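You operate a simulated robot arm through the tools that you are given. There is no shell and no other tool.

You run a simulated robot arm. Do the job below in one go: nothing can be reset, and whatever is moved stays where it is left.

TASK
Rivet holes 2 and 4 of the orange strip with silver rivets.
Fine: turn the blue dial to the chart's value for that colour; set both with the blue squeezer and draw the strip out again; the other holes stay empty, the blue valve open.

Only the result counts: the job must be done as asked and must still hold three seconds after the hand-in. Knocking over, shifting, dropping, spilling or breaking anything else fails it.

THE ROBOT
A 7-joint arm with a fingered hand, fixed in place. Base frame: the origin is on the floor under the middle of its stand, x ahead of it, y to its left, z up; the work surface is at about z = 860. Lengths are in mm, angles in rad, forces in N, time in s.
With the tool pointing down near the work surface it reaches from about 200 to 800 mm from the base axis. Its first joint turns from -2.897 to 2.897 rad. Payload 4.9 kg.
The tool frame sits at the grasp point between the pads (the TCP): z along the fingers, y along the line on which they close. The tips reach 32 mm beyond it. The gripper opens to 192 mm; its body begins 89 mm behind the TCP. The gripper is a hand of 3 fingers: y runs from the thumb to the fingers, the wrist lies at [0, 0, -267] in the tool frame, and closing takes about 1.5 s.
Orientation is that of the tool frame in the base frame, as a unit quaternion [x, y, z, w]. With the fingers straight down and closing along the base's y, the tool's x points along the base's -x, its y along +y and its z along -z.

THE INTERFACE
- The arm moves only by the tool apply_moves. Its argument "deltas" is one flat list of numbers, 6 for each row, row after row: the turn, a rotation vector about the tool's x, y, z in rad, then the shift along the tool's x, y, z in mm. In form: [ax, ay, az, x, y, z, ax, ay, az, x, y, z, ...]. A call has 1 to 20 rows; each row shifts and turns the commanded pose from where the row before left it, along the tool's axes as they then stand. "fingers" is the gripper command, from -1 (shut) to 1 (fully open), values between in proportion, set as the call begins (left out, the last holds). A row lasts 0.2 s, in which the tool goes at most 50 mm and 0.15 rad; a call with a longer step from one row to the next is refused whole, and so is a gripper value outside its range. Where a pose cannot be reached the arm comes as near as it can. A force on the tool above 40 N (or 10 N above the force at the start of the call, whichever is more), or a blocked arm, ends the call early, and 0.2 s more pass. The fingers move at their own pace (about 153 mm/s each) and stop on an object; they squeeze with about 28 N. The grip force told is the motor's: it shows also when the fingers shut on nothing. Time passes only in rows, and 0.2 s behind the last, so rows that do not move let the fingers close. The reply holds the time, the measured pose of the TCP, the force on the tool along the base axes, the opening and the grip force, in the units named above and with some noise, with the torque about the TCP (base axes, N m) and any sound that the robot's microphone picked up.
- Cameras (640 x 400 px; columns grow to the right, rows downward): "scene" is fixed at [220.1, 648.7, 1640.4]; the picture's right is [-0.84, -0.54, 0.00], its down [-0.28, 0.44, -0.85] and it looks along [0.46, -0.72, -0.53] (base axes); focal length 358 px, centre (320, 200). "wrist" rides on the gripper at [80, -46, -113] in the tool frame; the picture's right is [0.50, 0.87, 0.00], its down [-0.67, 0.39, -0.63] and it looks along [-0.55, 0.32, 0.78] (tool axes); focal length 226 px, centre (320, 200). There is no depth. A picture from a camera that has moved, and an enlarged one, comes with that camera's place and axes in the base frame and with its lens.
- grab_frame(camera): a new picture of that camera. No time passes.
- finger_targets(finger1, finger2, thumb_bend): sets how far each is bent, from 0 (flat) to 1 (curled in); at 0.3 the hand is open as for a grip, at 0.7 the pads meet at the TCP. One left out holds its place. A second passes; each finger stops where it meets its share of the squeeze, and holds until it gets a number again. A gripper value or a shape takes the hand back. It gives what a move gives, with no picture; readings hold the bend of each and the force on the fingers (four entries, about 0 where the hand has none), thumb and palm.
- preshape(shape): the hand has 3 fingers and takes this shape, open, in about a second: jaw (thumb against the fingers, like two jaws); tri (thumb and two fingers); tip (a fingertip pinch); poke (one finger out to press); point (the index stretched); flat (the hand flat); cup (the hand cupped); fist (a fist). The gripper value then closes the fingers along that shape, each until it touches; the sizes above hold for jaw. It gives what a move gives, with no picture.
- zoom(camera, box): a new picture of the part [left, top, right, bottom] of that camera's present view, enlarged. No time passes.
- close_job(): hands the job in; it is judged then, once.

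Nothing tells you positions but the pictures and the camera data. Unless the task says otherwise, let go and move clear before handing in.

The tools are called after "Emit:" as a command line: name --argument value ..., lists and objects as JSON in quotes. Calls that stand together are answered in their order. apply_moves: Moves the arm, as the interface text tells. Its arguments: {"type":"object","properties":{"deltas":{"type":"array","items":{"type":"number"}},"fingers":{"type":"number"}},"required":["deltas"]} The other tools are called the same way: preshape (shape) gives the hand a shape; finger_targets (finger1, finger2, thumb_bend) moves the fingers one by one; grab_frame (camera) takes a picture; zoom (camera, box) takes an enlarged picture of a part of a camera's view; close_job () hands the job in.

At the start:

```text
time: 0.0
tool_pos: [439.0, -151.0, 1368.8]
orientation: [0.0, 1.0, 0.001, 0.001]
wrist_force: [0.4, 0.7, -0.2]
wrist_torque: [-0.02, 0.0, -0.01]
width: 191.9
finger_force: 0.0
shape: jaw
bend: [0.3, 0.3, 0.3]
finger forces: [0.1, 0.0, 0.0, 0.1, 0.0, 0.0]
```

scene: 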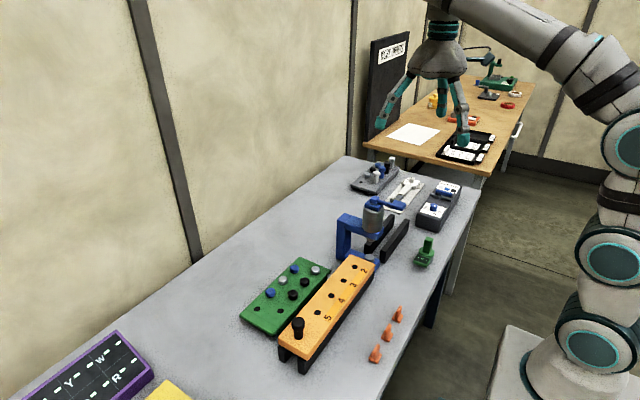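
wrist: 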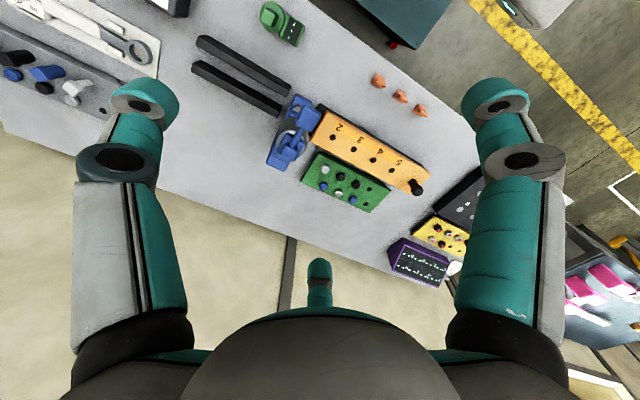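

I see a bench with an orange strip, a green rivet tray, a blue squeezer, dials and valves, and a chart somewhere. I'll zoom in to identify each part before moving.

Emit:
zoom --camera "scene" --box '[220, 230, 420, 380]'

Emit:
zoom --camera "scene" --box '[320, 140, 480, 270]'

Emit:
zoom --camera "scene" --box '[0, 310, 200, 400]'

Emit:
zoom --camera "scene" --box '[340, 20, 540, 180]'

Emit:
zoom --camera "wrist" --box '[230, 60, 450, 220]'

Emit:
zoom --camera "wrist" --box '[370, 160, 530, 300]'

Emit:
zoom --camera "wrist" --box '[0, 0, 200, 140]'

```text
2.67 times, centred on (320, 305) of scene
camera zoom: at [220.1, 648.7, 1640.4], right [-0.84, -0.54, 0.0], down [-0.28, 0.44, -0.85], along [0.46, -0.72, -0.53], focal length 954 px, centre (320, -80)
```

zoom: 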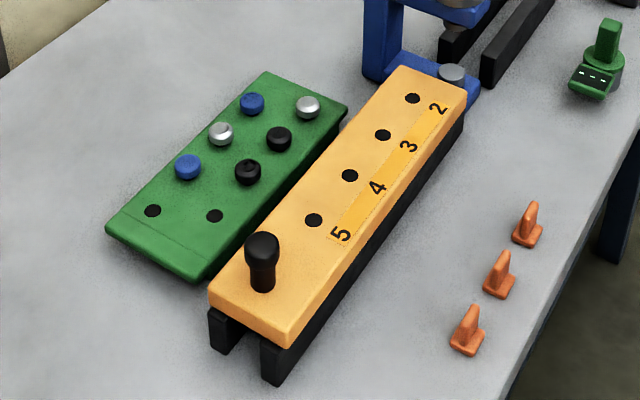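

```text
3.08 times, centred on (400, 205) of scene
camera zoom: at [220.1, 648.7, 1640.4], right [-0.84, -0.54, 0.0], down [-0.28, 0.44, -0.85], along [0.46, -0.72, -0.53], focal length 1101 px, centre (74, 185)
```

zoom: 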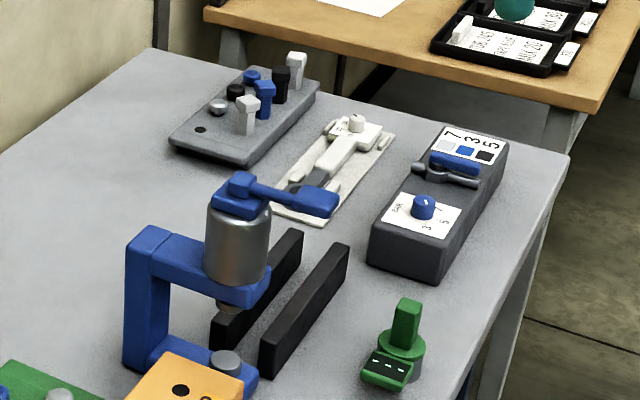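

```text
3.20 times, centred on (100, 355) of scene
camera zoom: at [220.1, 648.7, 1640.4], right [-0.84, -0.54, 0.0], down [-0.28, 0.44, -0.85], along [0.46, -0.72, -0.53], focal length 1145 px, centre (1024, -296)
```

zoom: 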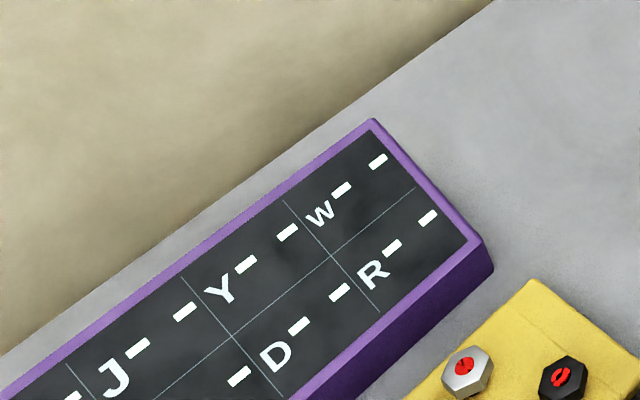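

```text
2.50 times, centred on (440, 100) of scene
camera zoom: at [220.1, 648.7, 1640.4], right [-0.84, -0.54, 0.0], down [-0.28, 0.44, -0.85], along [0.46, -0.72, -0.53], focal length 895 px, centre (20, 450)
```

zoom: 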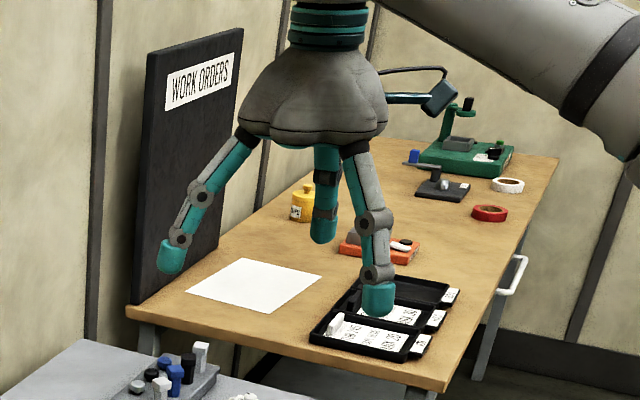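

```text
2.50 times, centred on (340, 140) of wrist
camera zoom: at [359.4, -197.5, 1481.1], right [-0.5, 0.87, 0.0], down [0.67, 0.39, 0.63], along [0.55, 0.32, -0.78], focal length 565 px, centre (270, 350)
```

zoom: 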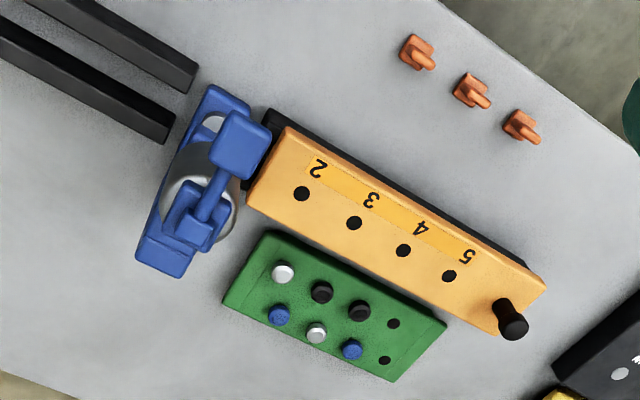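

```text
2.86 times, centred on (450, 230) of wrist
camera zoom: at [359.4, -197.5, 1481.1], right [-0.5, 0.87, 0.0], down [0.67, 0.39, 0.63], along [0.55, 0.32, -0.78], focal length 646 px, centre (-51, 114)
```

zoom: 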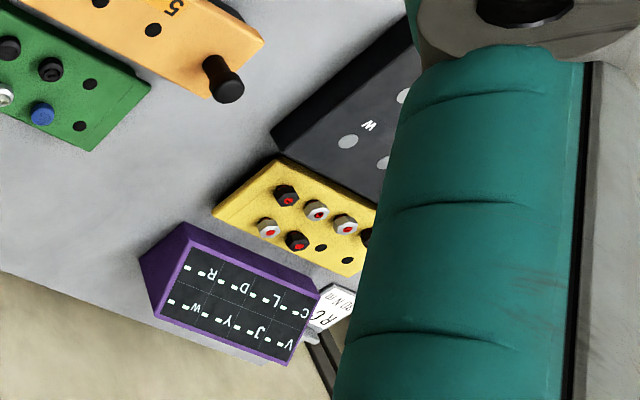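

```text
2.86 times, centred on (100, 70) of wrist
camera zoom: at [359.4, -197.5, 1481.1], right [-0.5, 0.87, 0.0], down [0.67, 0.39, 0.63], along [0.55, 0.32, -0.78], focal length 646 px, centre (949, 571)
```

zoom: 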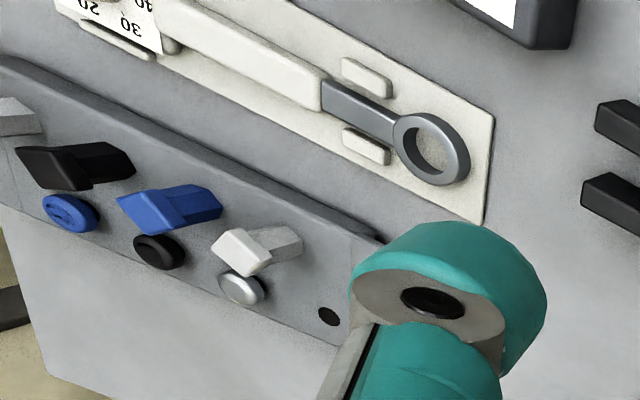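

I see the squeezer with its lever, a box with the chart, dial and blue valve, and the orange strip on rails with a black handle. I'll zoom closer to read the chart and dial.

Emit:
zoom --camera "scene" --box '[405, 170, 470, 215]'

Emit:
zoom --camera "scene" --box '[405, 190, 470, 235]'

Emit:
zoom --camera "scene" --box '[330, 185, 420, 270]'

Emit:
zoom --camera "scene" --box '[400, 230, 450, 270]'

Emit:
zoom --camera "wrist" --box '[270, 90, 360, 190]'

Emit:
zoom --camera "wrist" --box '[140, 0, 320, 120]'

```text
8.89 times, centred on (438, 192) of scene
camera zoom: at [220.1, 648.7, 1640.4], right [-0.84, -0.54, 0.0], down [-0.28, 0.44, -0.85], along [0.46, -0.72, -0.53], focal length 3181 px, centre (-724, 267)
```

zoom: 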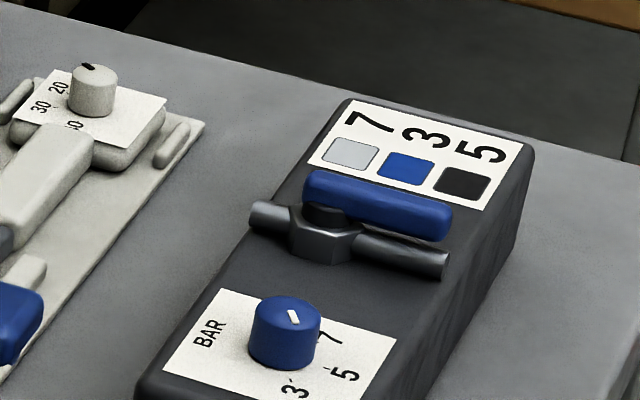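

```text
8.89 times, centred on (438, 212) of scene
camera zoom: at [220.1, 648.7, 1640.4], right [-0.84, -0.54, 0.0], down [-0.28, 0.44, -0.85], along [0.46, -0.72, -0.53], focal length 3181 px, centre (-724, 89)
```

zoom: 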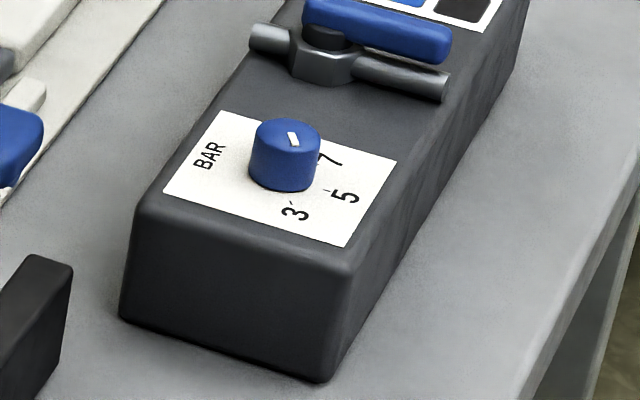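

```text
4.71 times, centred on (375, 228) of scene
camera zoom: at [220.1, 648.7, 1640.4], right [-0.84, -0.54, 0.0], down [-0.28, 0.44, -0.85], along [0.46, -0.72, -0.53], focal length 1684 px, centre (61, 71)
```

zoom: 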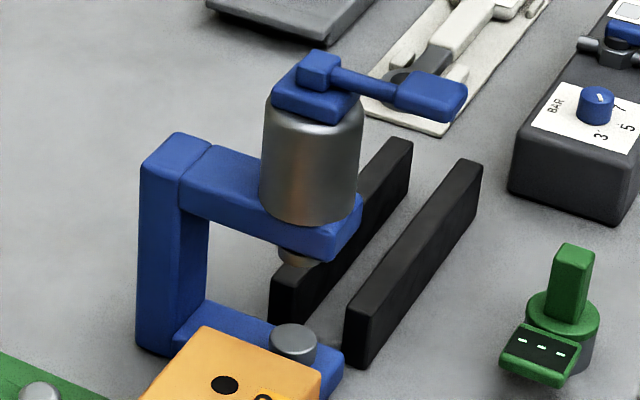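

```text
10.00 times, centred on (425, 250) of scene
camera zoom: at [220.1, 648.7, 1640.4], right [-0.84, -0.54, 0.0], down [-0.28, 0.44, -0.85], along [0.46, -0.72, -0.53], focal length 3578 px, centre (-730, -300)
```

zoom: 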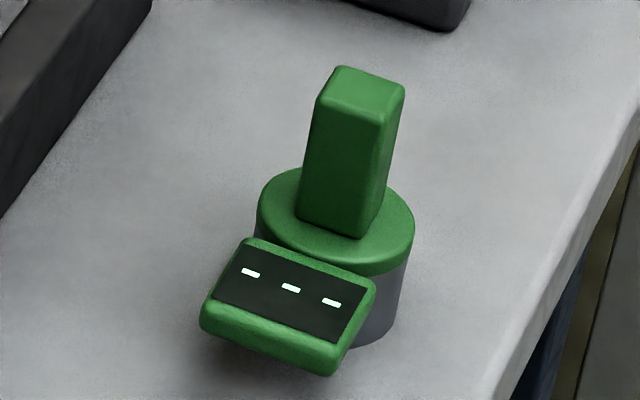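

```text
4.00 times, centred on (315, 140) of wrist
camera zoom: at [359.4, -197.5, 1481.1], right [-0.5, 0.87, 0.0], down [0.67, 0.39, 0.63], along [0.55, 0.32, -0.78], focal length 904 px, centre (340, 440)
```

zoom: 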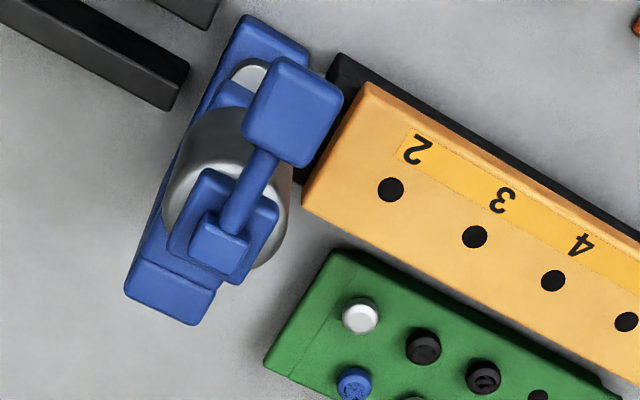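

```text
3.33 times, centred on (230, 60) of wrist
camera zoom: at [359.4, -197.5, 1481.1], right [-0.5, 0.87, 0.0], down [0.67, 0.39, 0.63], along [0.55, 0.32, -0.78], focal length 754 px, centre (620, 667)
```

zoom: 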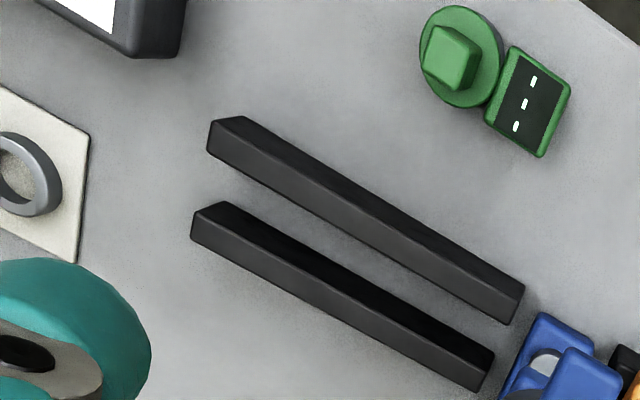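

The chart gives silver = 7 and the valve lever lies along its pipe, which looks open. I'll move the hand above the tray and strip for a closer look.

Emit:
apply_moves --deltas '[0, 0, 0, -17, 28, 27, 0, 0, 0, -17, 28, 27, 0, 0, 0, -17, 28, 27, 0, 0, 0, -17, 28, 27, 0, 0, 0, -17, 28, 27, 0, 0, 0, -17, 28, 27, 0, 0, 0, 0, 0, 0]'

Emit:
grab_frame --camera "wrist"

```text
time: 1.6
tool_pos: [540.7, 18.6, 1208.6]
orientation: [0.001, 1.0, 0.0, 0.0]
wrist_force: [-1.0, 0.0, 0.2]
wrist_torque: [0.03, 0.0, -0.01]
width: 191.9
finger_force: 0.1
shape: jaw
bend: [0.3, 0.3, 0.3]
finger forces: [0.0, 0.1, 0.1, 0.0, 0.1, 0.1]
```

```text
taken
camera wrist: at [461.6, -28.2, 1320.3], right [-0.5, 0.87, 0.0], down [0.67, 0.39, 0.63], along [0.55, 0.32, -0.78], focal length 226 px, centre (320, 200)
```

wrist: 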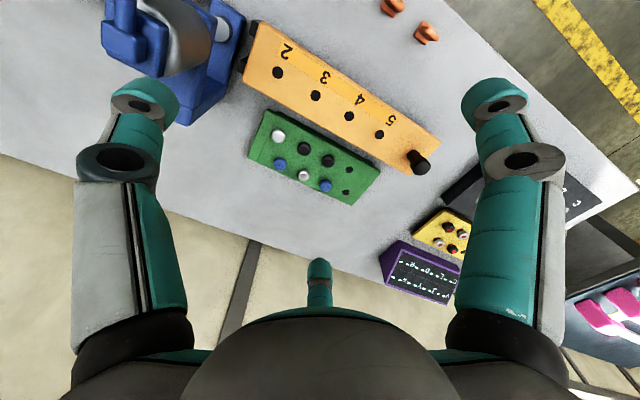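

The strip, tray and squeezer are all in view from above. I'll zoom in to measure them.

Emit:
zoom --camera "wrist" --box '[230, 100, 390, 220]'

Emit:
zoom --camera "wrist" --box '[230, 10, 440, 180]'

Emit:
zoom --camera "wrist" --box '[90, 0, 270, 130]'

Emit:
grab_frame --camera "scene"

```text
3.33 times, centred on (310, 160) of wrist
camera zoom: at [461.6, -28.2, 1320.3], right [-0.5, 0.87, 0.0], down [0.67, 0.39, 0.63], along [0.55, 0.32, -0.78], focal length 754 px, centre (353, 333)
```

zoom: 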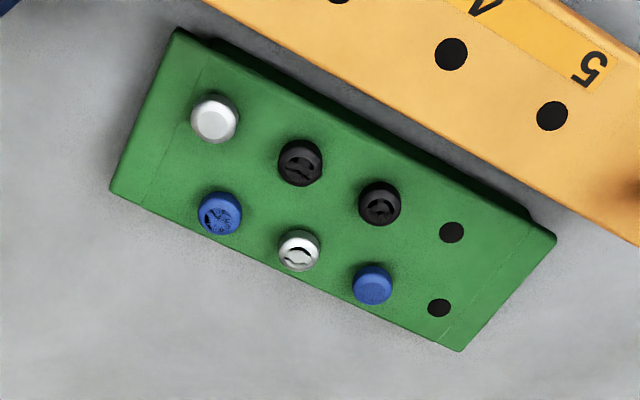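

```text
2.35 times, centred on (335, 95) of wrist
camera zoom: at [461.6, -28.2, 1320.3], right [-0.5, 0.87, 0.0], down [0.67, 0.39, 0.63], along [0.55, 0.32, -0.78], focal length 532 px, centre (285, 447)
```

zoom: 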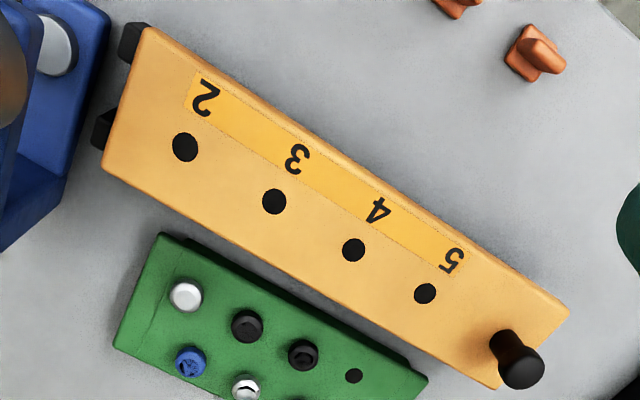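

```text
3.08 times, centred on (180, 65) of wrist
camera zoom: at [461.6, -28.2, 1320.3], right [-0.5, 0.87, 0.0], down [0.67, 0.39, 0.63], along [0.55, 0.32, -0.78], focal length 696 px, centre (751, 615)
```

zoom: 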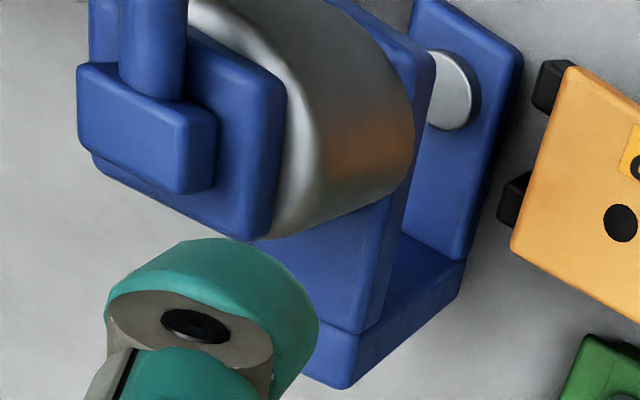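

```text
taken
```

scene: 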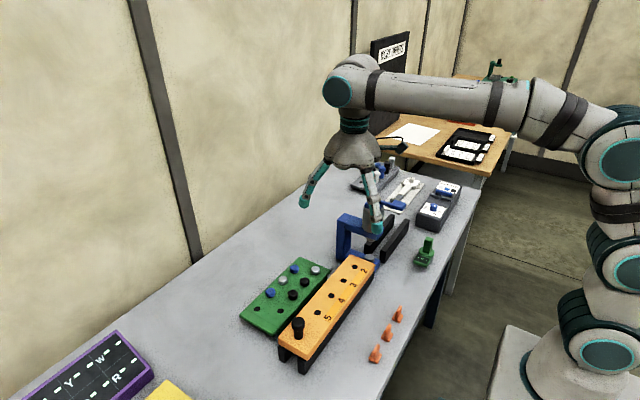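

Hole 2 is near (548, -51, 939) and the strip runs along base y with a spacing of about 64 mm. The rivet heads have different markings, so I'll look closer.

Emit:
zoom --camera "wrist" --box '[265, 120, 345, 195]'

Emit:
zoom --camera "scene" --box '[260, 250, 340, 310]'

Emit:
zoom --camera "scene" --box '[345, 150, 405, 200]'

```text
5.33 times, centred on (305, 158) of wrist
camera zoom: at [461.6, -28.2, 1320.3], right [-0.5, 0.87, 0.0], down [0.67, 0.39, 0.63], along [0.55, 0.32, -0.78], focal length 1206 px, centre (400, 427)
```

zoom: 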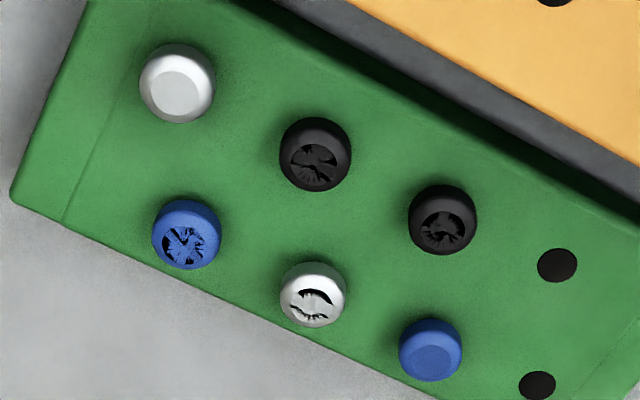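

```text
6.67 times, centred on (300, 280) of scene
camera zoom: at [220.1, 648.7, 1640.4], right [-0.84, -0.54, 0.0], down [-0.28, 0.44, -0.85], along [0.46, -0.72, -0.53], focal length 2386 px, centre (453, -333)
```

zoom: 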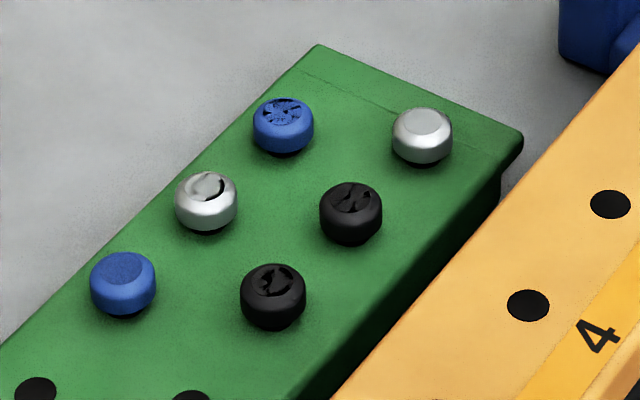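

```text
8.00 times, centred on (375, 175) of scene
camera zoom: at [220.1, 648.7, 1640.4], right [-0.84, -0.54, 0.0], down [-0.28, 0.44, -0.85], along [0.46, -0.72, -0.53], focal length 2863 px, centre (-120, 400)
```

zoom: 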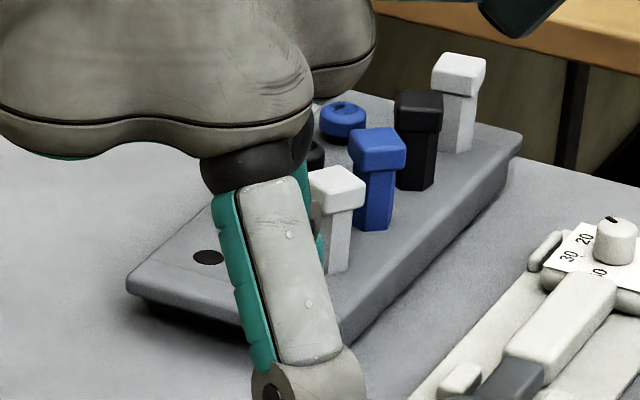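

The heads look intact apart from shading, and the green tray holds two silver rivets. Next I'll set the dial, so I'm moving the camera over the dark box near (465, -500).

Emit:
apply_moves --deltas '[0, 0, 0, 0, 0, -45, 0, 0, 0, 11, -46.5, 0, 0, 0, 0, 11, -46.5, 0, 0, 0, 0, 11, -46.5, 0, 0, 0, 0, 11, -46.5, 0, 0, 0, 0, 11, -46.5, 0, 0, 0, 0, 11, -46.5, 0, 0, 0, 0, 11, -46.5, 0, 0, 0, 0, 11, -46.5, 0, 0, 0, 0, 11, -46.5, 0, 0, 0, 0, 11, -46.5, 0, 0, 0, 0, 11, -46.5, 0, 0, 0, 0, 11, -46.5, 0, 0, 0, 0, 0, 0, 45, 0, 0, 0, 0, 0, 45, 0, 0, 0, 0, 0, 0]'

Emit:
grab_frame --camera "wrist"

```text
time: 5.0
tool_pos: [412.2, -530.5, 1161.9]
orientation: [0.0, 1.0, 0.0, 0.0]
wrist_force: [0.3, 0.8, -0.2]
wrist_torque: [0.0, 0.01, -0.01]
width: 192.4
finger_force: 0.0
shape: jaw
bend: [0.3, 0.3, 0.3]
finger forces: [0.1, 0.0, 0.0, 0.0, 0.0, 0.1]
out of reach, approached as far as the arm can: row 13
```

```text
taken
camera wrist: at [332.6, -576.6, 1273.1], right [-0.5, 0.87, 0.0], down [0.67, 0.39, 0.63], along [0.55, 0.32, -0.78], focal length 226 px, centre (320, 200)
```

wrist: 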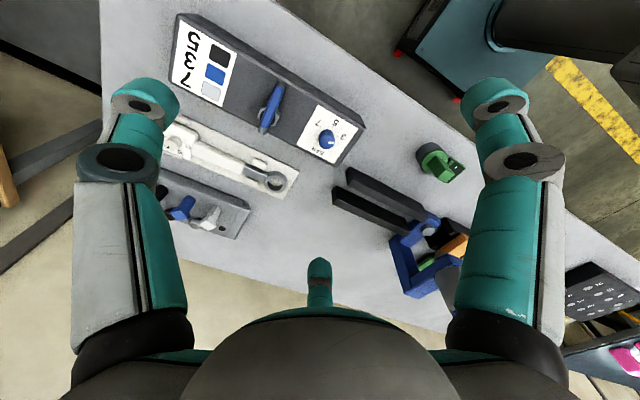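

Emit:
zoom --camera "wrist" --box '[285, 95, 370, 170]'

Emit:
zoom --camera "wrist" --box '[165, 10, 365, 165]'

Emit:
zoom --camera "wrist" --box '[140, 110, 300, 240]'

Emit:
zoom --camera "wrist" --box '[325, 130, 475, 300]'

```text
5.33 times, centred on (328, 132) of wrist
camera zoom: at [332.6, -576.6, 1273.1], right [-0.5, 0.87, 0.0], down [0.67, 0.39, 0.63], along [0.55, 0.32, -0.78], focal length 1206 px, centre (280, 560)
```

zoom: 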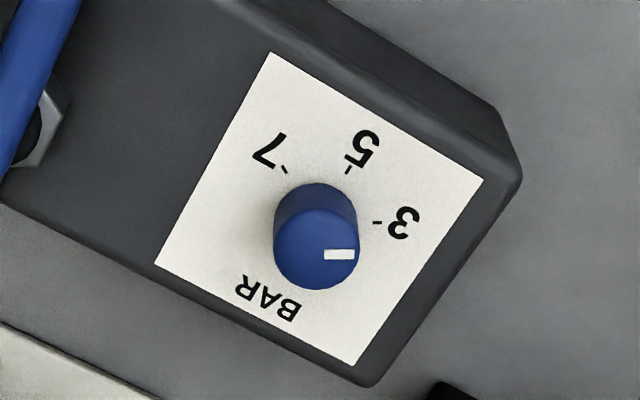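

```text
2.58 times, centred on (265, 88) of wrist
camera zoom: at [332.6, -576.6, 1273.1], right [-0.5, 0.87, 0.0], down [0.67, 0.39, 0.63], along [0.55, 0.32, -0.78], focal length 583 px, centre (462, 490)
```

zoom: 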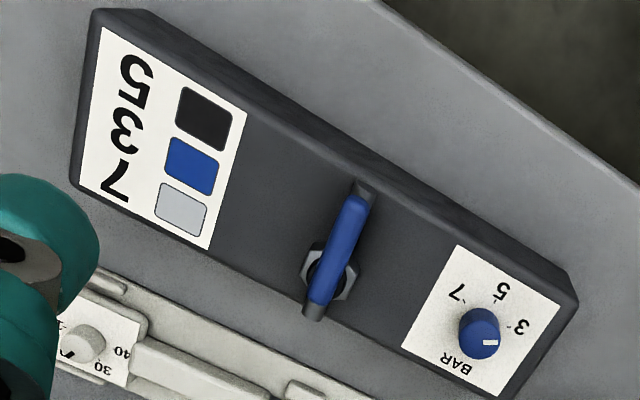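

```text
3.08 times, centred on (220, 175) of wrist
camera zoom: at [332.6, -576.6, 1273.1], right [-0.5, 0.87, 0.0], down [0.67, 0.39, 0.63], along [0.55, 0.32, -0.78], focal length 696 px, centre (628, 277)
```

zoom: 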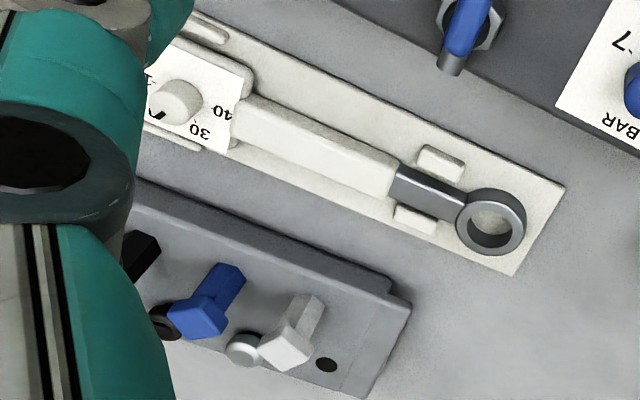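

```text
2.35 times, centred on (400, 215) of wrist
camera zoom: at [332.6, -576.6, 1273.1], right [-0.5, 0.87, 0.0], down [0.67, 0.39, 0.63], along [0.55, 0.32, -0.78], focal length 532 px, centre (132, 165)
```

zoom: 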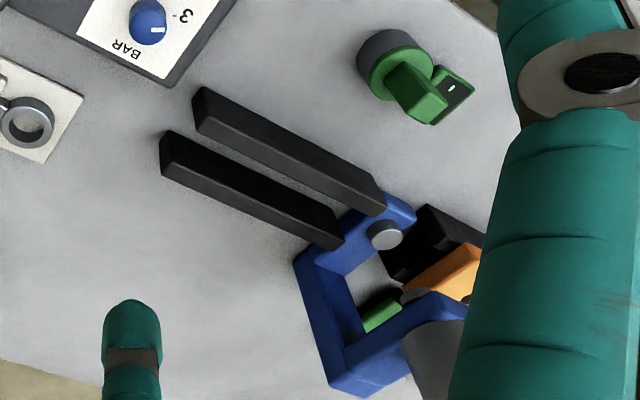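

The valve lever lies along its pipe, so it is open, and the dial pointer sits at 3. It needs to go 120° counter-clockwise to 7. Before touching anything I'll watch how the fingers close in free air.

Emit:
apply_moves --deltas '[0, 0, 0, 0, 0, 0, 0, 0, 0, 0, 0, 0, 0, 0, 0, 0, 0, 0, 0, 0, 0, 0, 0, 0]' --fingers -0.6

Emit:
grab_frame --camera "wrist"

Emit:
zoom --camera "scene" --box '[350, 80, 510, 210]'

```text
time: 6.0
tool_pos: [413.1, -528.8, 1161.7]
orientation: [0.0, 1.0, 0.0, 0.0]
wrist_force: [-0.2, 0.1, -0.6]
wrist_torque: [-0.03, 0.0, 0.01]
width: 39.0
finger_force: 0.0
shape: jaw
bend: [0.77, 0.77, 0.7]
finger forces: [0.1, 0.0, 0.0, 0.0, 0.0, 0.0]
```

```text
taken
camera wrist: at [332.7, -576.5, 1273.6], right [-0.5, 0.87, 0.0], down [0.67, 0.39, 0.63], along [0.55, 0.32, -0.78], focal length 226 px, centre (320, 200)
```

wrist: 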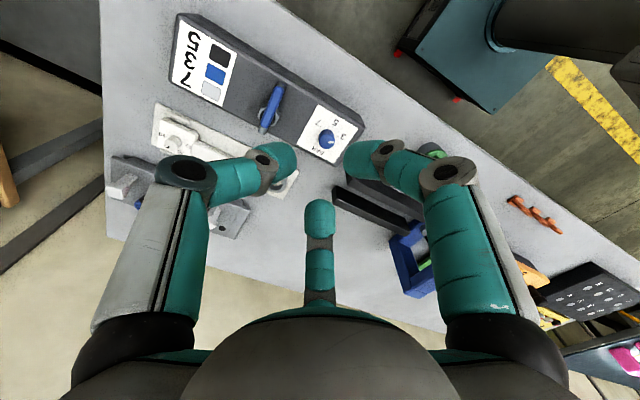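

```text
3.08 times, centred on (430, 145) of scene
camera zoom: at [220.1, 648.7, 1640.4], right [-0.84, -0.54, 0.0], down [-0.28, 0.44, -0.85], along [0.46, -0.72, -0.53], focal length 1101 px, centre (-18, 369)
```

zoom: 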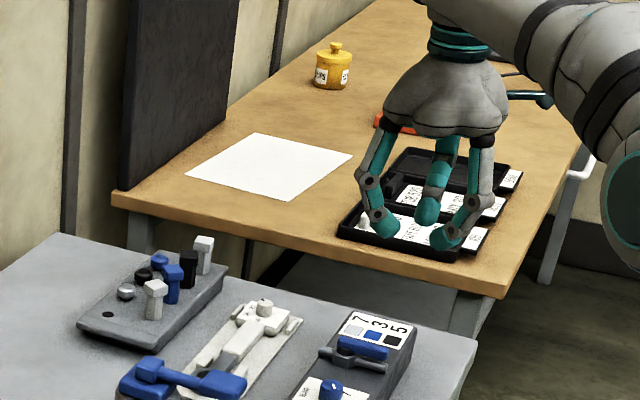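

The three fingers close symmetrically, 120° apart. I'll look at the other hand shapes to see which suits small knobs and rivet heads.

Emit:
preshape --shape "tip"

Emit:
grab_frame --camera "wrist"

Emit:
zoom --camera "scene" --box '[430, 70, 530, 170]'

Emit:
apply_moves --deltas '[0, 0, 0, 0, 0, 0, 0, 0, 0, 0, 0, 0, 0, 0, 0, 0, 0, 0, 0, 0, 0, 0, 0, 0]' --fingers -0.6

Emit:
grab_frame --camera "wrist"

Emit:
zoom --camera "scene" --box '[430, 70, 530, 170]'

```text
time: 6.9
tool_pos: [412.9, -530.9, 1161.0]
orientation: [0.001, 1.0, 0.0, 0.0]
wrist_force: [1.1, -0.4, 0.5]
wrist_torque: [-0.01, -0.03, -0.02]
width: 191.9
finger_force: 0.1
shape: tip
bend: [0.3, 0.3, 0.3]
finger forces: [0.0, 0.0, 0.1, 0.0, 0.0, 0.0]
```

```text
taken
camera wrist: at [332.7, -576.5, 1273.5], right [-0.5, 0.87, 0.0], down [0.67, 0.39, 0.63], along [0.55, 0.32, -0.78], focal length 226 px, centre (320, 200)
```

wrist: 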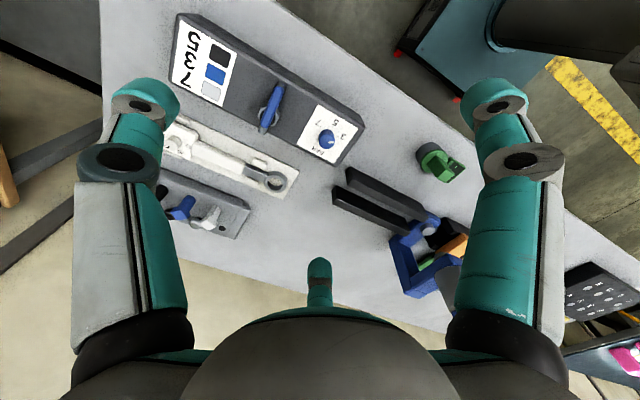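

```text
4.00 times, centred on (480, 120) of scene
camera zoom: at [220.1, 648.7, 1640.4], right [-0.84, -0.54, 0.0], down [-0.28, 0.44, -0.85], along [0.46, -0.72, -0.53], focal length 1431 px, centre (-320, 520)
```

zoom: 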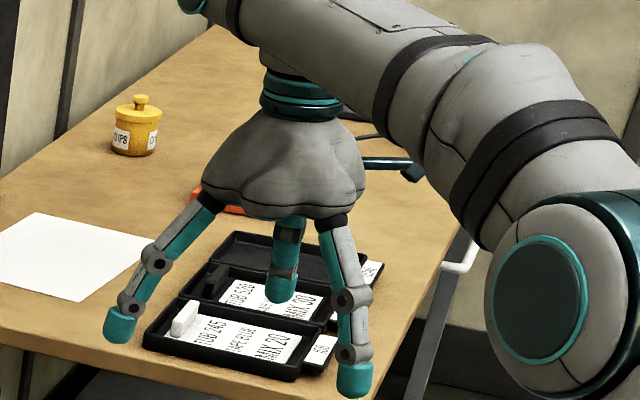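

```text
time: 7.9
tool_pos: [411.8, -530.0, 1161.7]
orientation: [0.001, 1.0, 0.0, -0.001]
wrist_force: [0.1, 0.3, -0.2]
wrist_torque: [-0.02, -0.03, -0.01]
width: 38.6
finger_force: 0.0
shape: tip
bend: [0.77, 0.77, 0.7]
finger forces: [0.1, 0.1, 0.0, 0.1, 0.0, 0.1]
```

```text
taken
camera wrist: at [332.7, -576.5, 1273.6], right [-0.5, 0.87, 0.0], down [0.67, 0.39, 0.63], along [0.55, 0.32, -0.78], focal length 226 px, centre (320, 200)
```

wrist: 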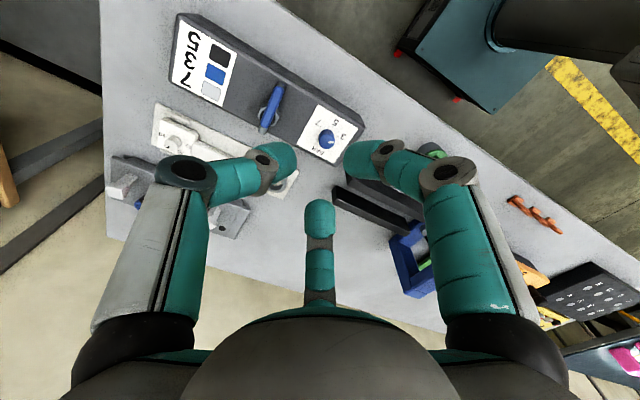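

```text
4.00 times, centred on (480, 120) of scene
camera zoom: at [220.1, 648.7, 1640.4], right [-0.84, -0.54, 0.0], down [-0.28, 0.44, -0.85], along [0.46, -0.72, -0.53], focal length 1431 px, centre (-320, 520)
```

zoom: 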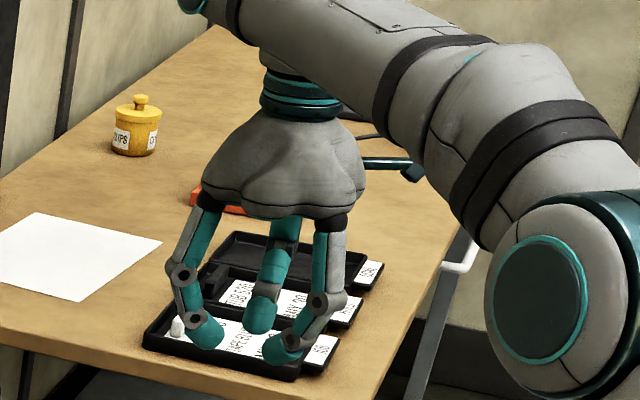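

"tip" behaves the same as "jaw" on this hand, with the fingertips about 28–30 mm below the TCP. I'll go above the dial at about (461, -490) with the fingers partly closed and check the alignment.

Emit:
apply_moves --deltas '[0, 0, 0, -12.25, 10, 33, 0, 0, 0, -12.25, 10, 33, 0, 0, 0, -12.25, 10, 33, 0, 0, 0, -12.25, 10, 33, 0, 0, 0, 0, 0, 0]' --fingers -0.25

Emit:
grab_frame --camera "wrist"

Emit:
zoom --camera "wrist" --box '[270, 95, 370, 170]'

Emit:
zoom --camera "scene" --box '[380, 130, 480, 230]'

```text
time: 9.1
tool_pos: [460.7, -489.3, 1029.8]
orientation: [0.0, 1.0, -0.001, 0.001]
wrist_force: [0.1, 0.8, 0.2]
wrist_torque: [-0.03, 0.01, 0.0]
width: 71.4
finger_force: 0.1
shape: tip
bend: [0.43, 0.43, 0.7]
finger forces: [0.0, 0.0, 0.1, 0.1, 0.1, 0.0]
```

```text
taken
camera wrist: at [382.1, -535.6, 1141.4], right [-0.5, 0.87, 0.0], down [0.67, 0.39, 0.63], along [0.55, 0.32, -0.78], focal length 226 px, centre (320, 200)
```

wrist: 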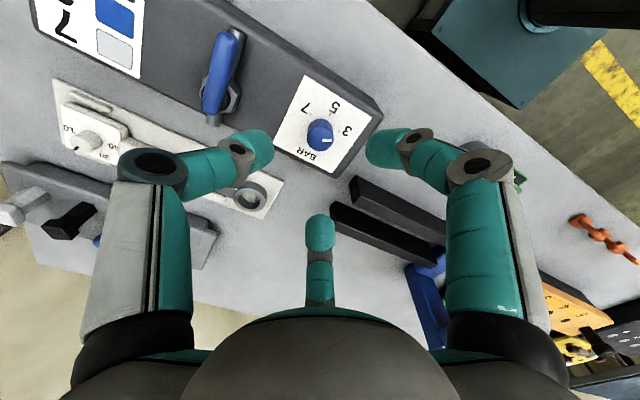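

```text
5.33 times, centred on (320, 132) of wrist
camera zoom: at [382.1, -535.6, 1141.4], right [-0.5, 0.87, 0.0], down [0.67, 0.39, 0.63], along [0.55, 0.32, -0.78], focal length 1206 px, centre (320, 560)
```

zoom: 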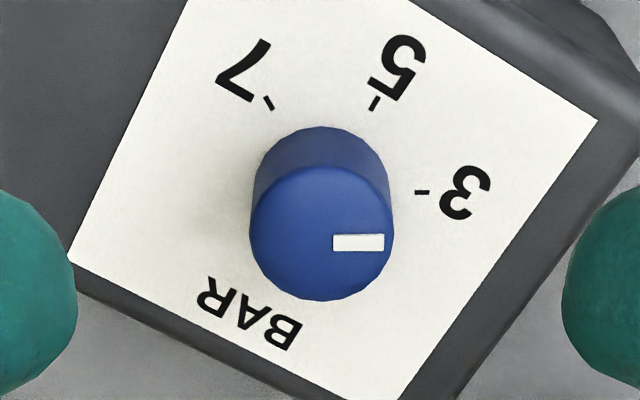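

```text
4.00 times, centred on (430, 180) of scene
camera zoom: at [220.1, 648.7, 1640.4], right [-0.84, -0.54, 0.0], down [-0.28, 0.44, -0.85], along [0.46, -0.72, -0.53], focal length 1431 px, centre (-120, 280)
```

zoom: 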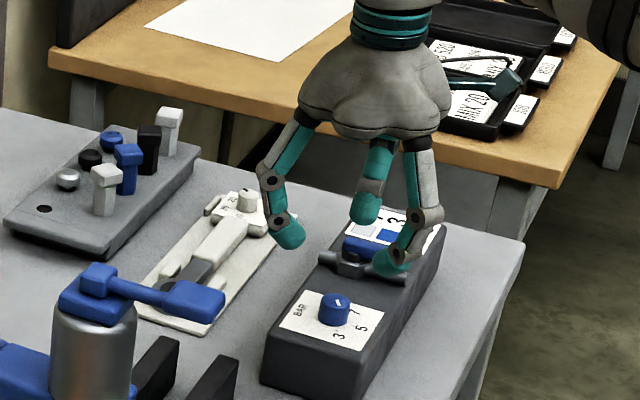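

The dial axis works out at about (460, -490), top at z≈937, with the box top at about 919. I'll centre on it and go down with the fingers still open around it.

Emit:
apply_moves --deltas '[0, 0, 0, 1.5, -1, 25, 0, 0, 0, 0, 0, 25, 0, 0, 0, 0, 0, 20, 0, 0, 0, 0, 0, 0]'

Emit:
grab_frame --camera "wrist"

Emit:
zoom --camera "scene" --box '[400, 160, 470, 230]'

```text
time: 10.1
tool_pos: [458.6, -491.0, 960.1]
orientation: [0.0, 1.0, 0.0, -0.001]
wrist_force: [-0.6, -0.3, -0.5]
wrist_torque: [0.0, 0.0, 0.0]
width: 71.6
finger_force: 0.1
shape: tip
bend: [0.43, 0.43, 0.7]
finger forces: [0.0, 0.1, 0.0, 0.0, 0.0, 0.1]
```

```text
taken
camera wrist: at [379.5, -536.9, 1071.5], right [-0.5, 0.87, 0.0], down [0.67, 0.39, 0.63], along [0.55, 0.32, -0.78], focal length 226 px, centre (320, 200)
```

wrist: 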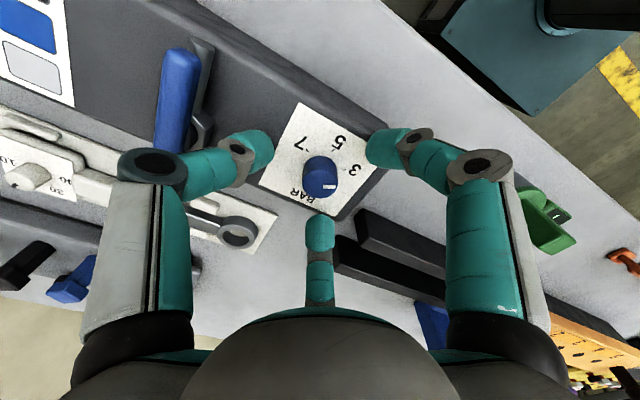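

```text
5.71 times, centred on (435, 195) of scene
camera zoom: at [220.1, 648.7, 1640.4], right [-0.84, -0.54, 0.0], down [-0.28, 0.44, -0.85], along [0.46, -0.72, -0.53], focal length 2045 px, centre (-337, 229)
```

zoom: 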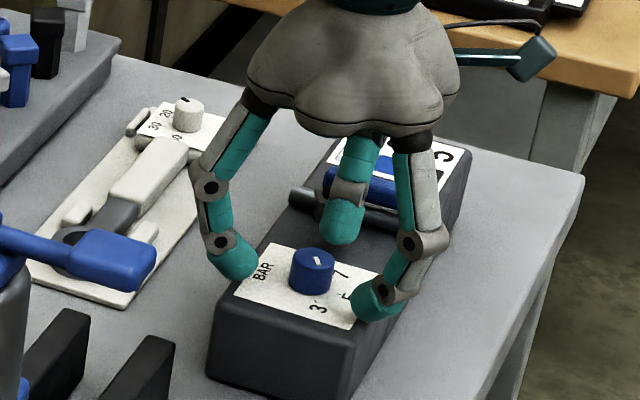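

The fingers are well placed around the dial. I'll lower a little more and close on it.

Emit:
apply_moves --deltas '[0, 0, 0, -0.8, 0, 5, 0, 0, 0, 0, 0, 0]'

Emit:
apply_moves --deltas '[0, 0, 0, 0, 0, 0, 0, 0, 0, 0, 0, 0, 0, 0, 0, 0, 0, 0, 0, 0, 0, 0, 0, 0]' --fingers -1

Emit:
grab_frame --camera "wrist"

Emit:
zoom --camera "scene" --box '[400, 160, 470, 230]'

```text
time: 10.7
tool_pos: [459.2, -490.2, 955.6]
orientation: [0.0, 1.0, 0.0, 0.0]
wrist_force: [-0.5, -0.4, 0.1]
wrist_torque: [0.0, 0.0, -0.01]
width: 71.9
finger_force: 0.1
shape: tip
bend: [0.43, 0.43, 0.7]
finger forces: [0.0, 0.1, 0.0, 0.0, 0.0, 0.0]
```

```text
time: 11.7
tool_pos: [459.7, -490.2, 953.8]
orientation: [0.0, 1.0, 0.0, 0.001]
wrist_force: [1.5, 0.2, -5.5]
wrist_torque: [-0.04, -0.09, 0.01]
width: 19.6
finger_force: 27.7
shape: tip
bend: [0.74, 0.74, 0.7]
finger forces: [23.8, 25.0, 0.0, 0.1, 24.8, 0.0]
```

```text
taken
camera wrist: at [380.4, -536.7, 1066.2], right [-0.5, 0.87, 0.0], down [0.67, 0.39, 0.63], along [0.55, 0.32, -0.78], focal length 226 px, centre (320, 200)
```

wrist: 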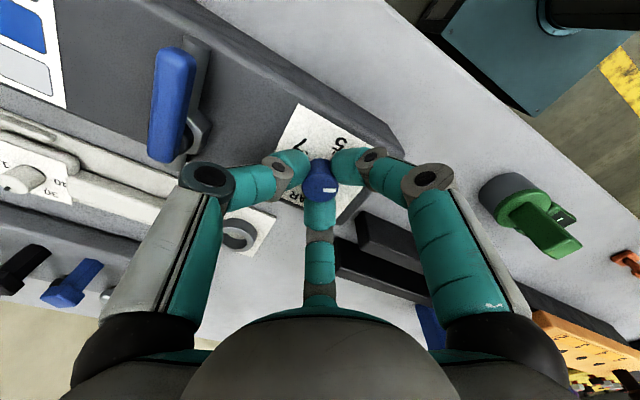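

```text
5.71 times, centred on (435, 195) of scene
camera zoom: at [220.1, 648.7, 1640.4], right [-0.84, -0.54, 0.0], down [-0.28, 0.44, -0.85], along [0.46, -0.72, -0.53], focal length 2045 px, centre (-337, 229)
```

zoom: 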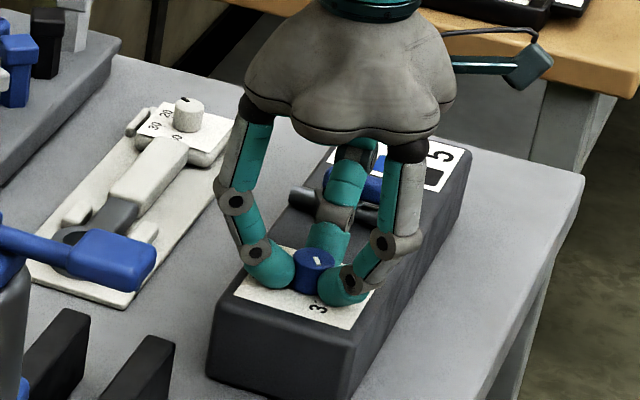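

The dial is held by all three fingers. I'll turn it counter-clockwise seen from above, in stages, and check as I go.

Emit:
apply_moves --deltas '[0, 0, -0.14, 0, 0, 0, 0, 0, -0.14, 0, 0, 0, 0, 0, -0.14, 0, 0, 0, 0, 0, -0.14, 0, 0, 0, 0, 0, -0.14, 0, 0, 0, 0, 0, 0, 0, 0, 0]'

Emit:
grab_frame --camera "wrist"

Emit:
zoom --camera "scene" --box '[400, 160, 470, 230]'

```text
time: 13.1
tool_pos: [460.0, -489.6, 953.9]
orientation: [-0.344, 0.939, 0.0, -0.001]
wrist_force: [4.8, -5.0, -10.6]
wrist_torque: [-0.13, -0.14, -0.03]
width: 19.4
finger_force: 28.1
shape: tip
bend: [0.74, 0.74, 0.7]
finger forces: [22.6, 23.5, 0.1, 0.0, 28.4, 0.0]
```

```text
taken
camera wrist: at [428.9, -577.0, 1066.4], right [-0.94, 0.34, 0.0], down [0.26, 0.73, 0.63], along [0.21, 0.59, -0.78], focal length 226 px, centre (320, 200)
```

wrist: 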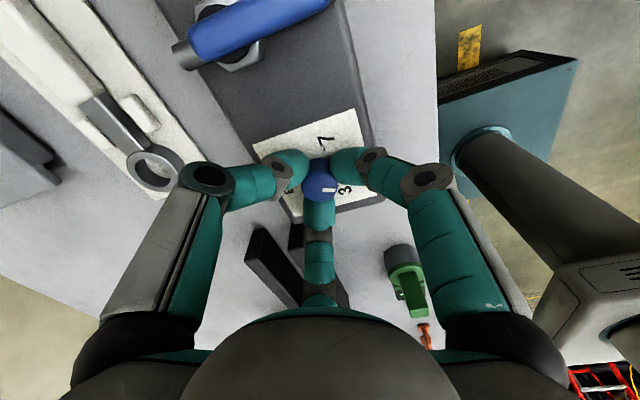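

```text
5.71 times, centred on (435, 195) of scene
camera zoom: at [220.1, 648.7, 1640.4], right [-0.84, -0.54, 0.0], down [-0.28, 0.44, -0.85], along [0.46, -0.72, -0.53], focal length 2045 px, centre (-337, 229)
```

zoom: 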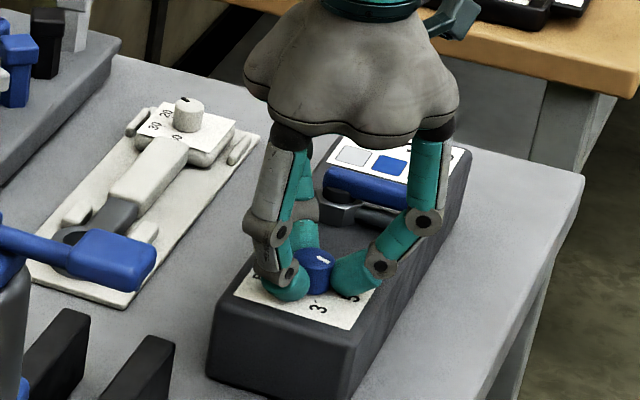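

The dial turns with the hand with no slip so far. I'll continue to the full 120°.

Emit:
apply_moves --deltas '[0, 0, -0.14, 0, 0, 0, 0, 0, -0.14, 0, 0, 0, 0, 0, -0.14, 0, 0, 0, 0, 0, -0.14, 0, 0, 0, 0, 0, -0.14, 0, 0, 0, 0, 0, -0.14, 0, 0, 0, 0, 0, -0.14, 0, 0, 0, 0, 0, -0.14, 0, 0, 0, 0, 0, -0.14, 0, 0, 0, 0, 0, -0.134, 0, 0, 0, 0, 0, 0, 0, 0, 0]'

Emit:
grab_frame --camera "wrist"

Emit:
zoom --camera "scene" --box '[400, 160, 470, 230]'

```text
time: 13.4
tool_pos: [463.1, -488.9, 952.6]
orientation: [-0.355, 0.935, -0.004, -0.011]
wrist_force: [-2.4, -2.4, 6.4]
wrist_torque: [-0.12, 0.05, 0.04]
width: 21.0
finger_force: 27.7
shape: tip
bend: [0.75, 0.75, 0.68]
finger forces: [31.3, 25.6, 0.1, 0.1, 28.8, 0.0]
out of reach, approached as far as the arm can: row 1
stopped in row 1: the force on the tool passed its limit at 80 N (the readings are from after the stop); the commanded pose is now the measured one
```

```text
taken
camera wrist: at [435.8, -573.7, 1066.8], right [-0.95, 0.32, 0.01], down [0.26, 0.75, 0.61], along [0.19, 0.59, -0.79], focal length 226 px, centre (320, 200)
```

wrist: 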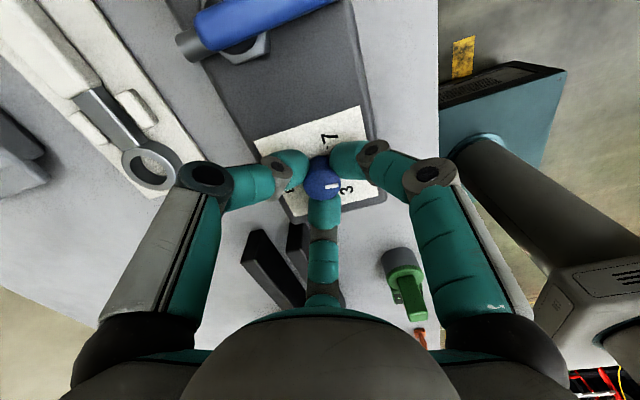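

```text
5.71 times, centred on (435, 195) of scene
camera zoom: at [220.1, 648.7, 1640.4], right [-0.84, -0.54, 0.0], down [-0.28, 0.44, -0.85], along [0.46, -0.72, -0.53], focal length 2045 px, centre (-337, 229)
```

zoom: 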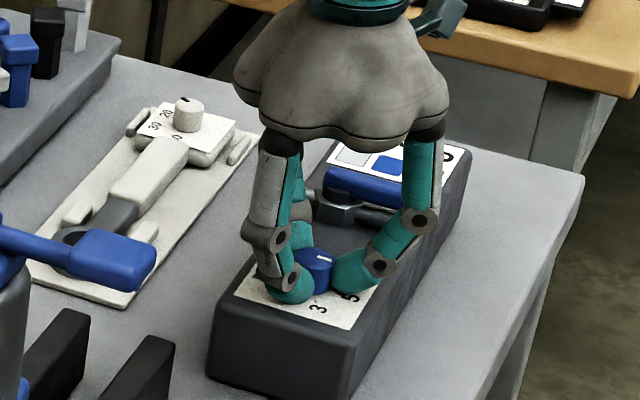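

The wrist joint reached its limit at about 40° of turn, so I'll let go of the dial, wind the wrist back and re-grip to finish the turn.

Emit:
apply_moves --deltas '[0, 0, 0, 0, 0, 0, 0, 0, 0, 0, 0, 0, 0, 0, 0, 0, 0, 0]' --fingers -0.25

Emit:
apply_moves --deltas '[0, 0, 0, 0, 0, -20, 0, -0.0234, 0, 0, 0, -25, 0, 0, 0, 0, 0, -25, 0, 0, 0, 0, 0, 0]'

Emit:
grab_frame --camera "wrist"

Emit:
zoom --camera "scene" --box '[400, 160, 470, 230]'

```text
time: 14.2
tool_pos: [463.5, -487.6, 953.0]
orientation: [-0.356, 0.934, -0.004, -0.01]
wrist_force: [0.6, 1.1, 9.7]
wrist_torque: [0.09, -0.19, 0.06]
width: 70.6
finger_force: 0.0
shape: tip
bend: [0.43, 0.81, 0.69]
finger forces: [0.3, 5.4, 0.1, 0.1, 3.8, 0.0]
```

```text
time: 15.2
tool_pos: [464.0, -484.9, 1022.3]
orientation: [-0.352, 0.936, 0.0, -0.003]
wrist_force: [0.4, 0.4, 0.2]
wrist_torque: [0.0, 0.02, 0.03]
width: 71.9
finger_force: 0.1
shape: tip
bend: [0.43, 0.43, 0.7]
finger forces: [0.1, 0.0, 0.0, 0.0, 0.0, 0.0]
```

```text
taken
camera wrist: at [435.7, -571.2, 1134.0], right [-0.95, 0.32, 0.0], down [0.25, 0.74, 0.63], along [0.2, 0.6, -0.78], focal length 226 px, centre (320, 200)
```

wrist: 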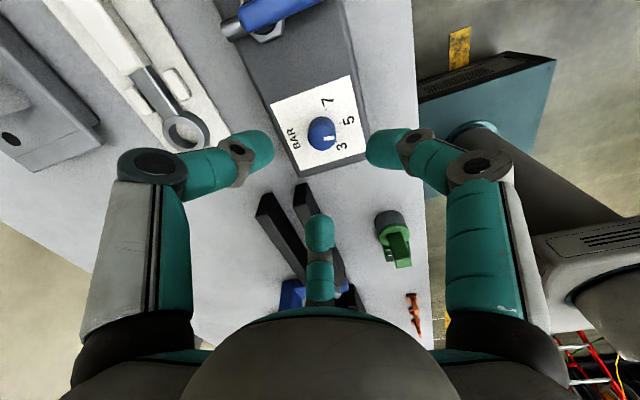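

```text
5.71 times, centred on (435, 195) of scene
camera zoom: at [220.1, 648.7, 1640.4], right [-0.84, -0.54, 0.0], down [-0.28, 0.44, -0.85], along [0.46, -0.72, -0.53], focal length 2045 px, centre (-337, 229)
```

zoom: 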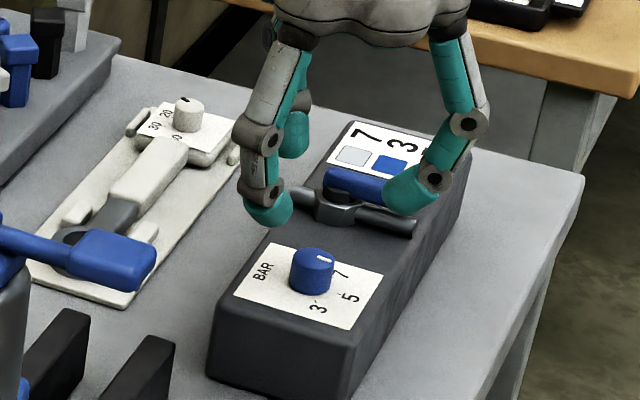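

Emit:
zoom --camera "wrist" --box '[270, 75, 370, 175]'

```text
4.00 times, centred on (320, 125) of wrist
camera zoom: at [435.7, -571.2, 1134.0], right [-0.95, 0.32, 0.0], down [0.25, 0.74, 0.63], along [0.2, 0.6, -0.78], focal length 904 px, centre (320, 500)
```

zoom: 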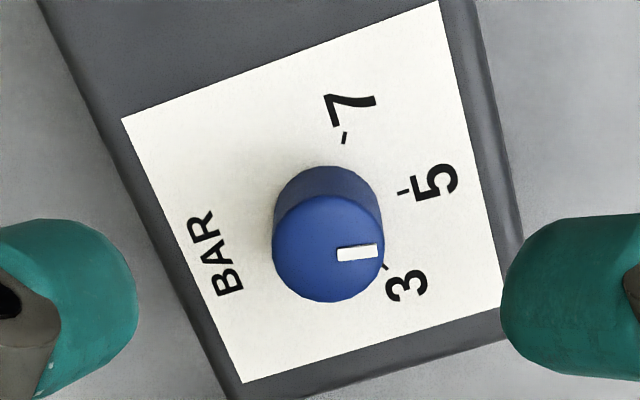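

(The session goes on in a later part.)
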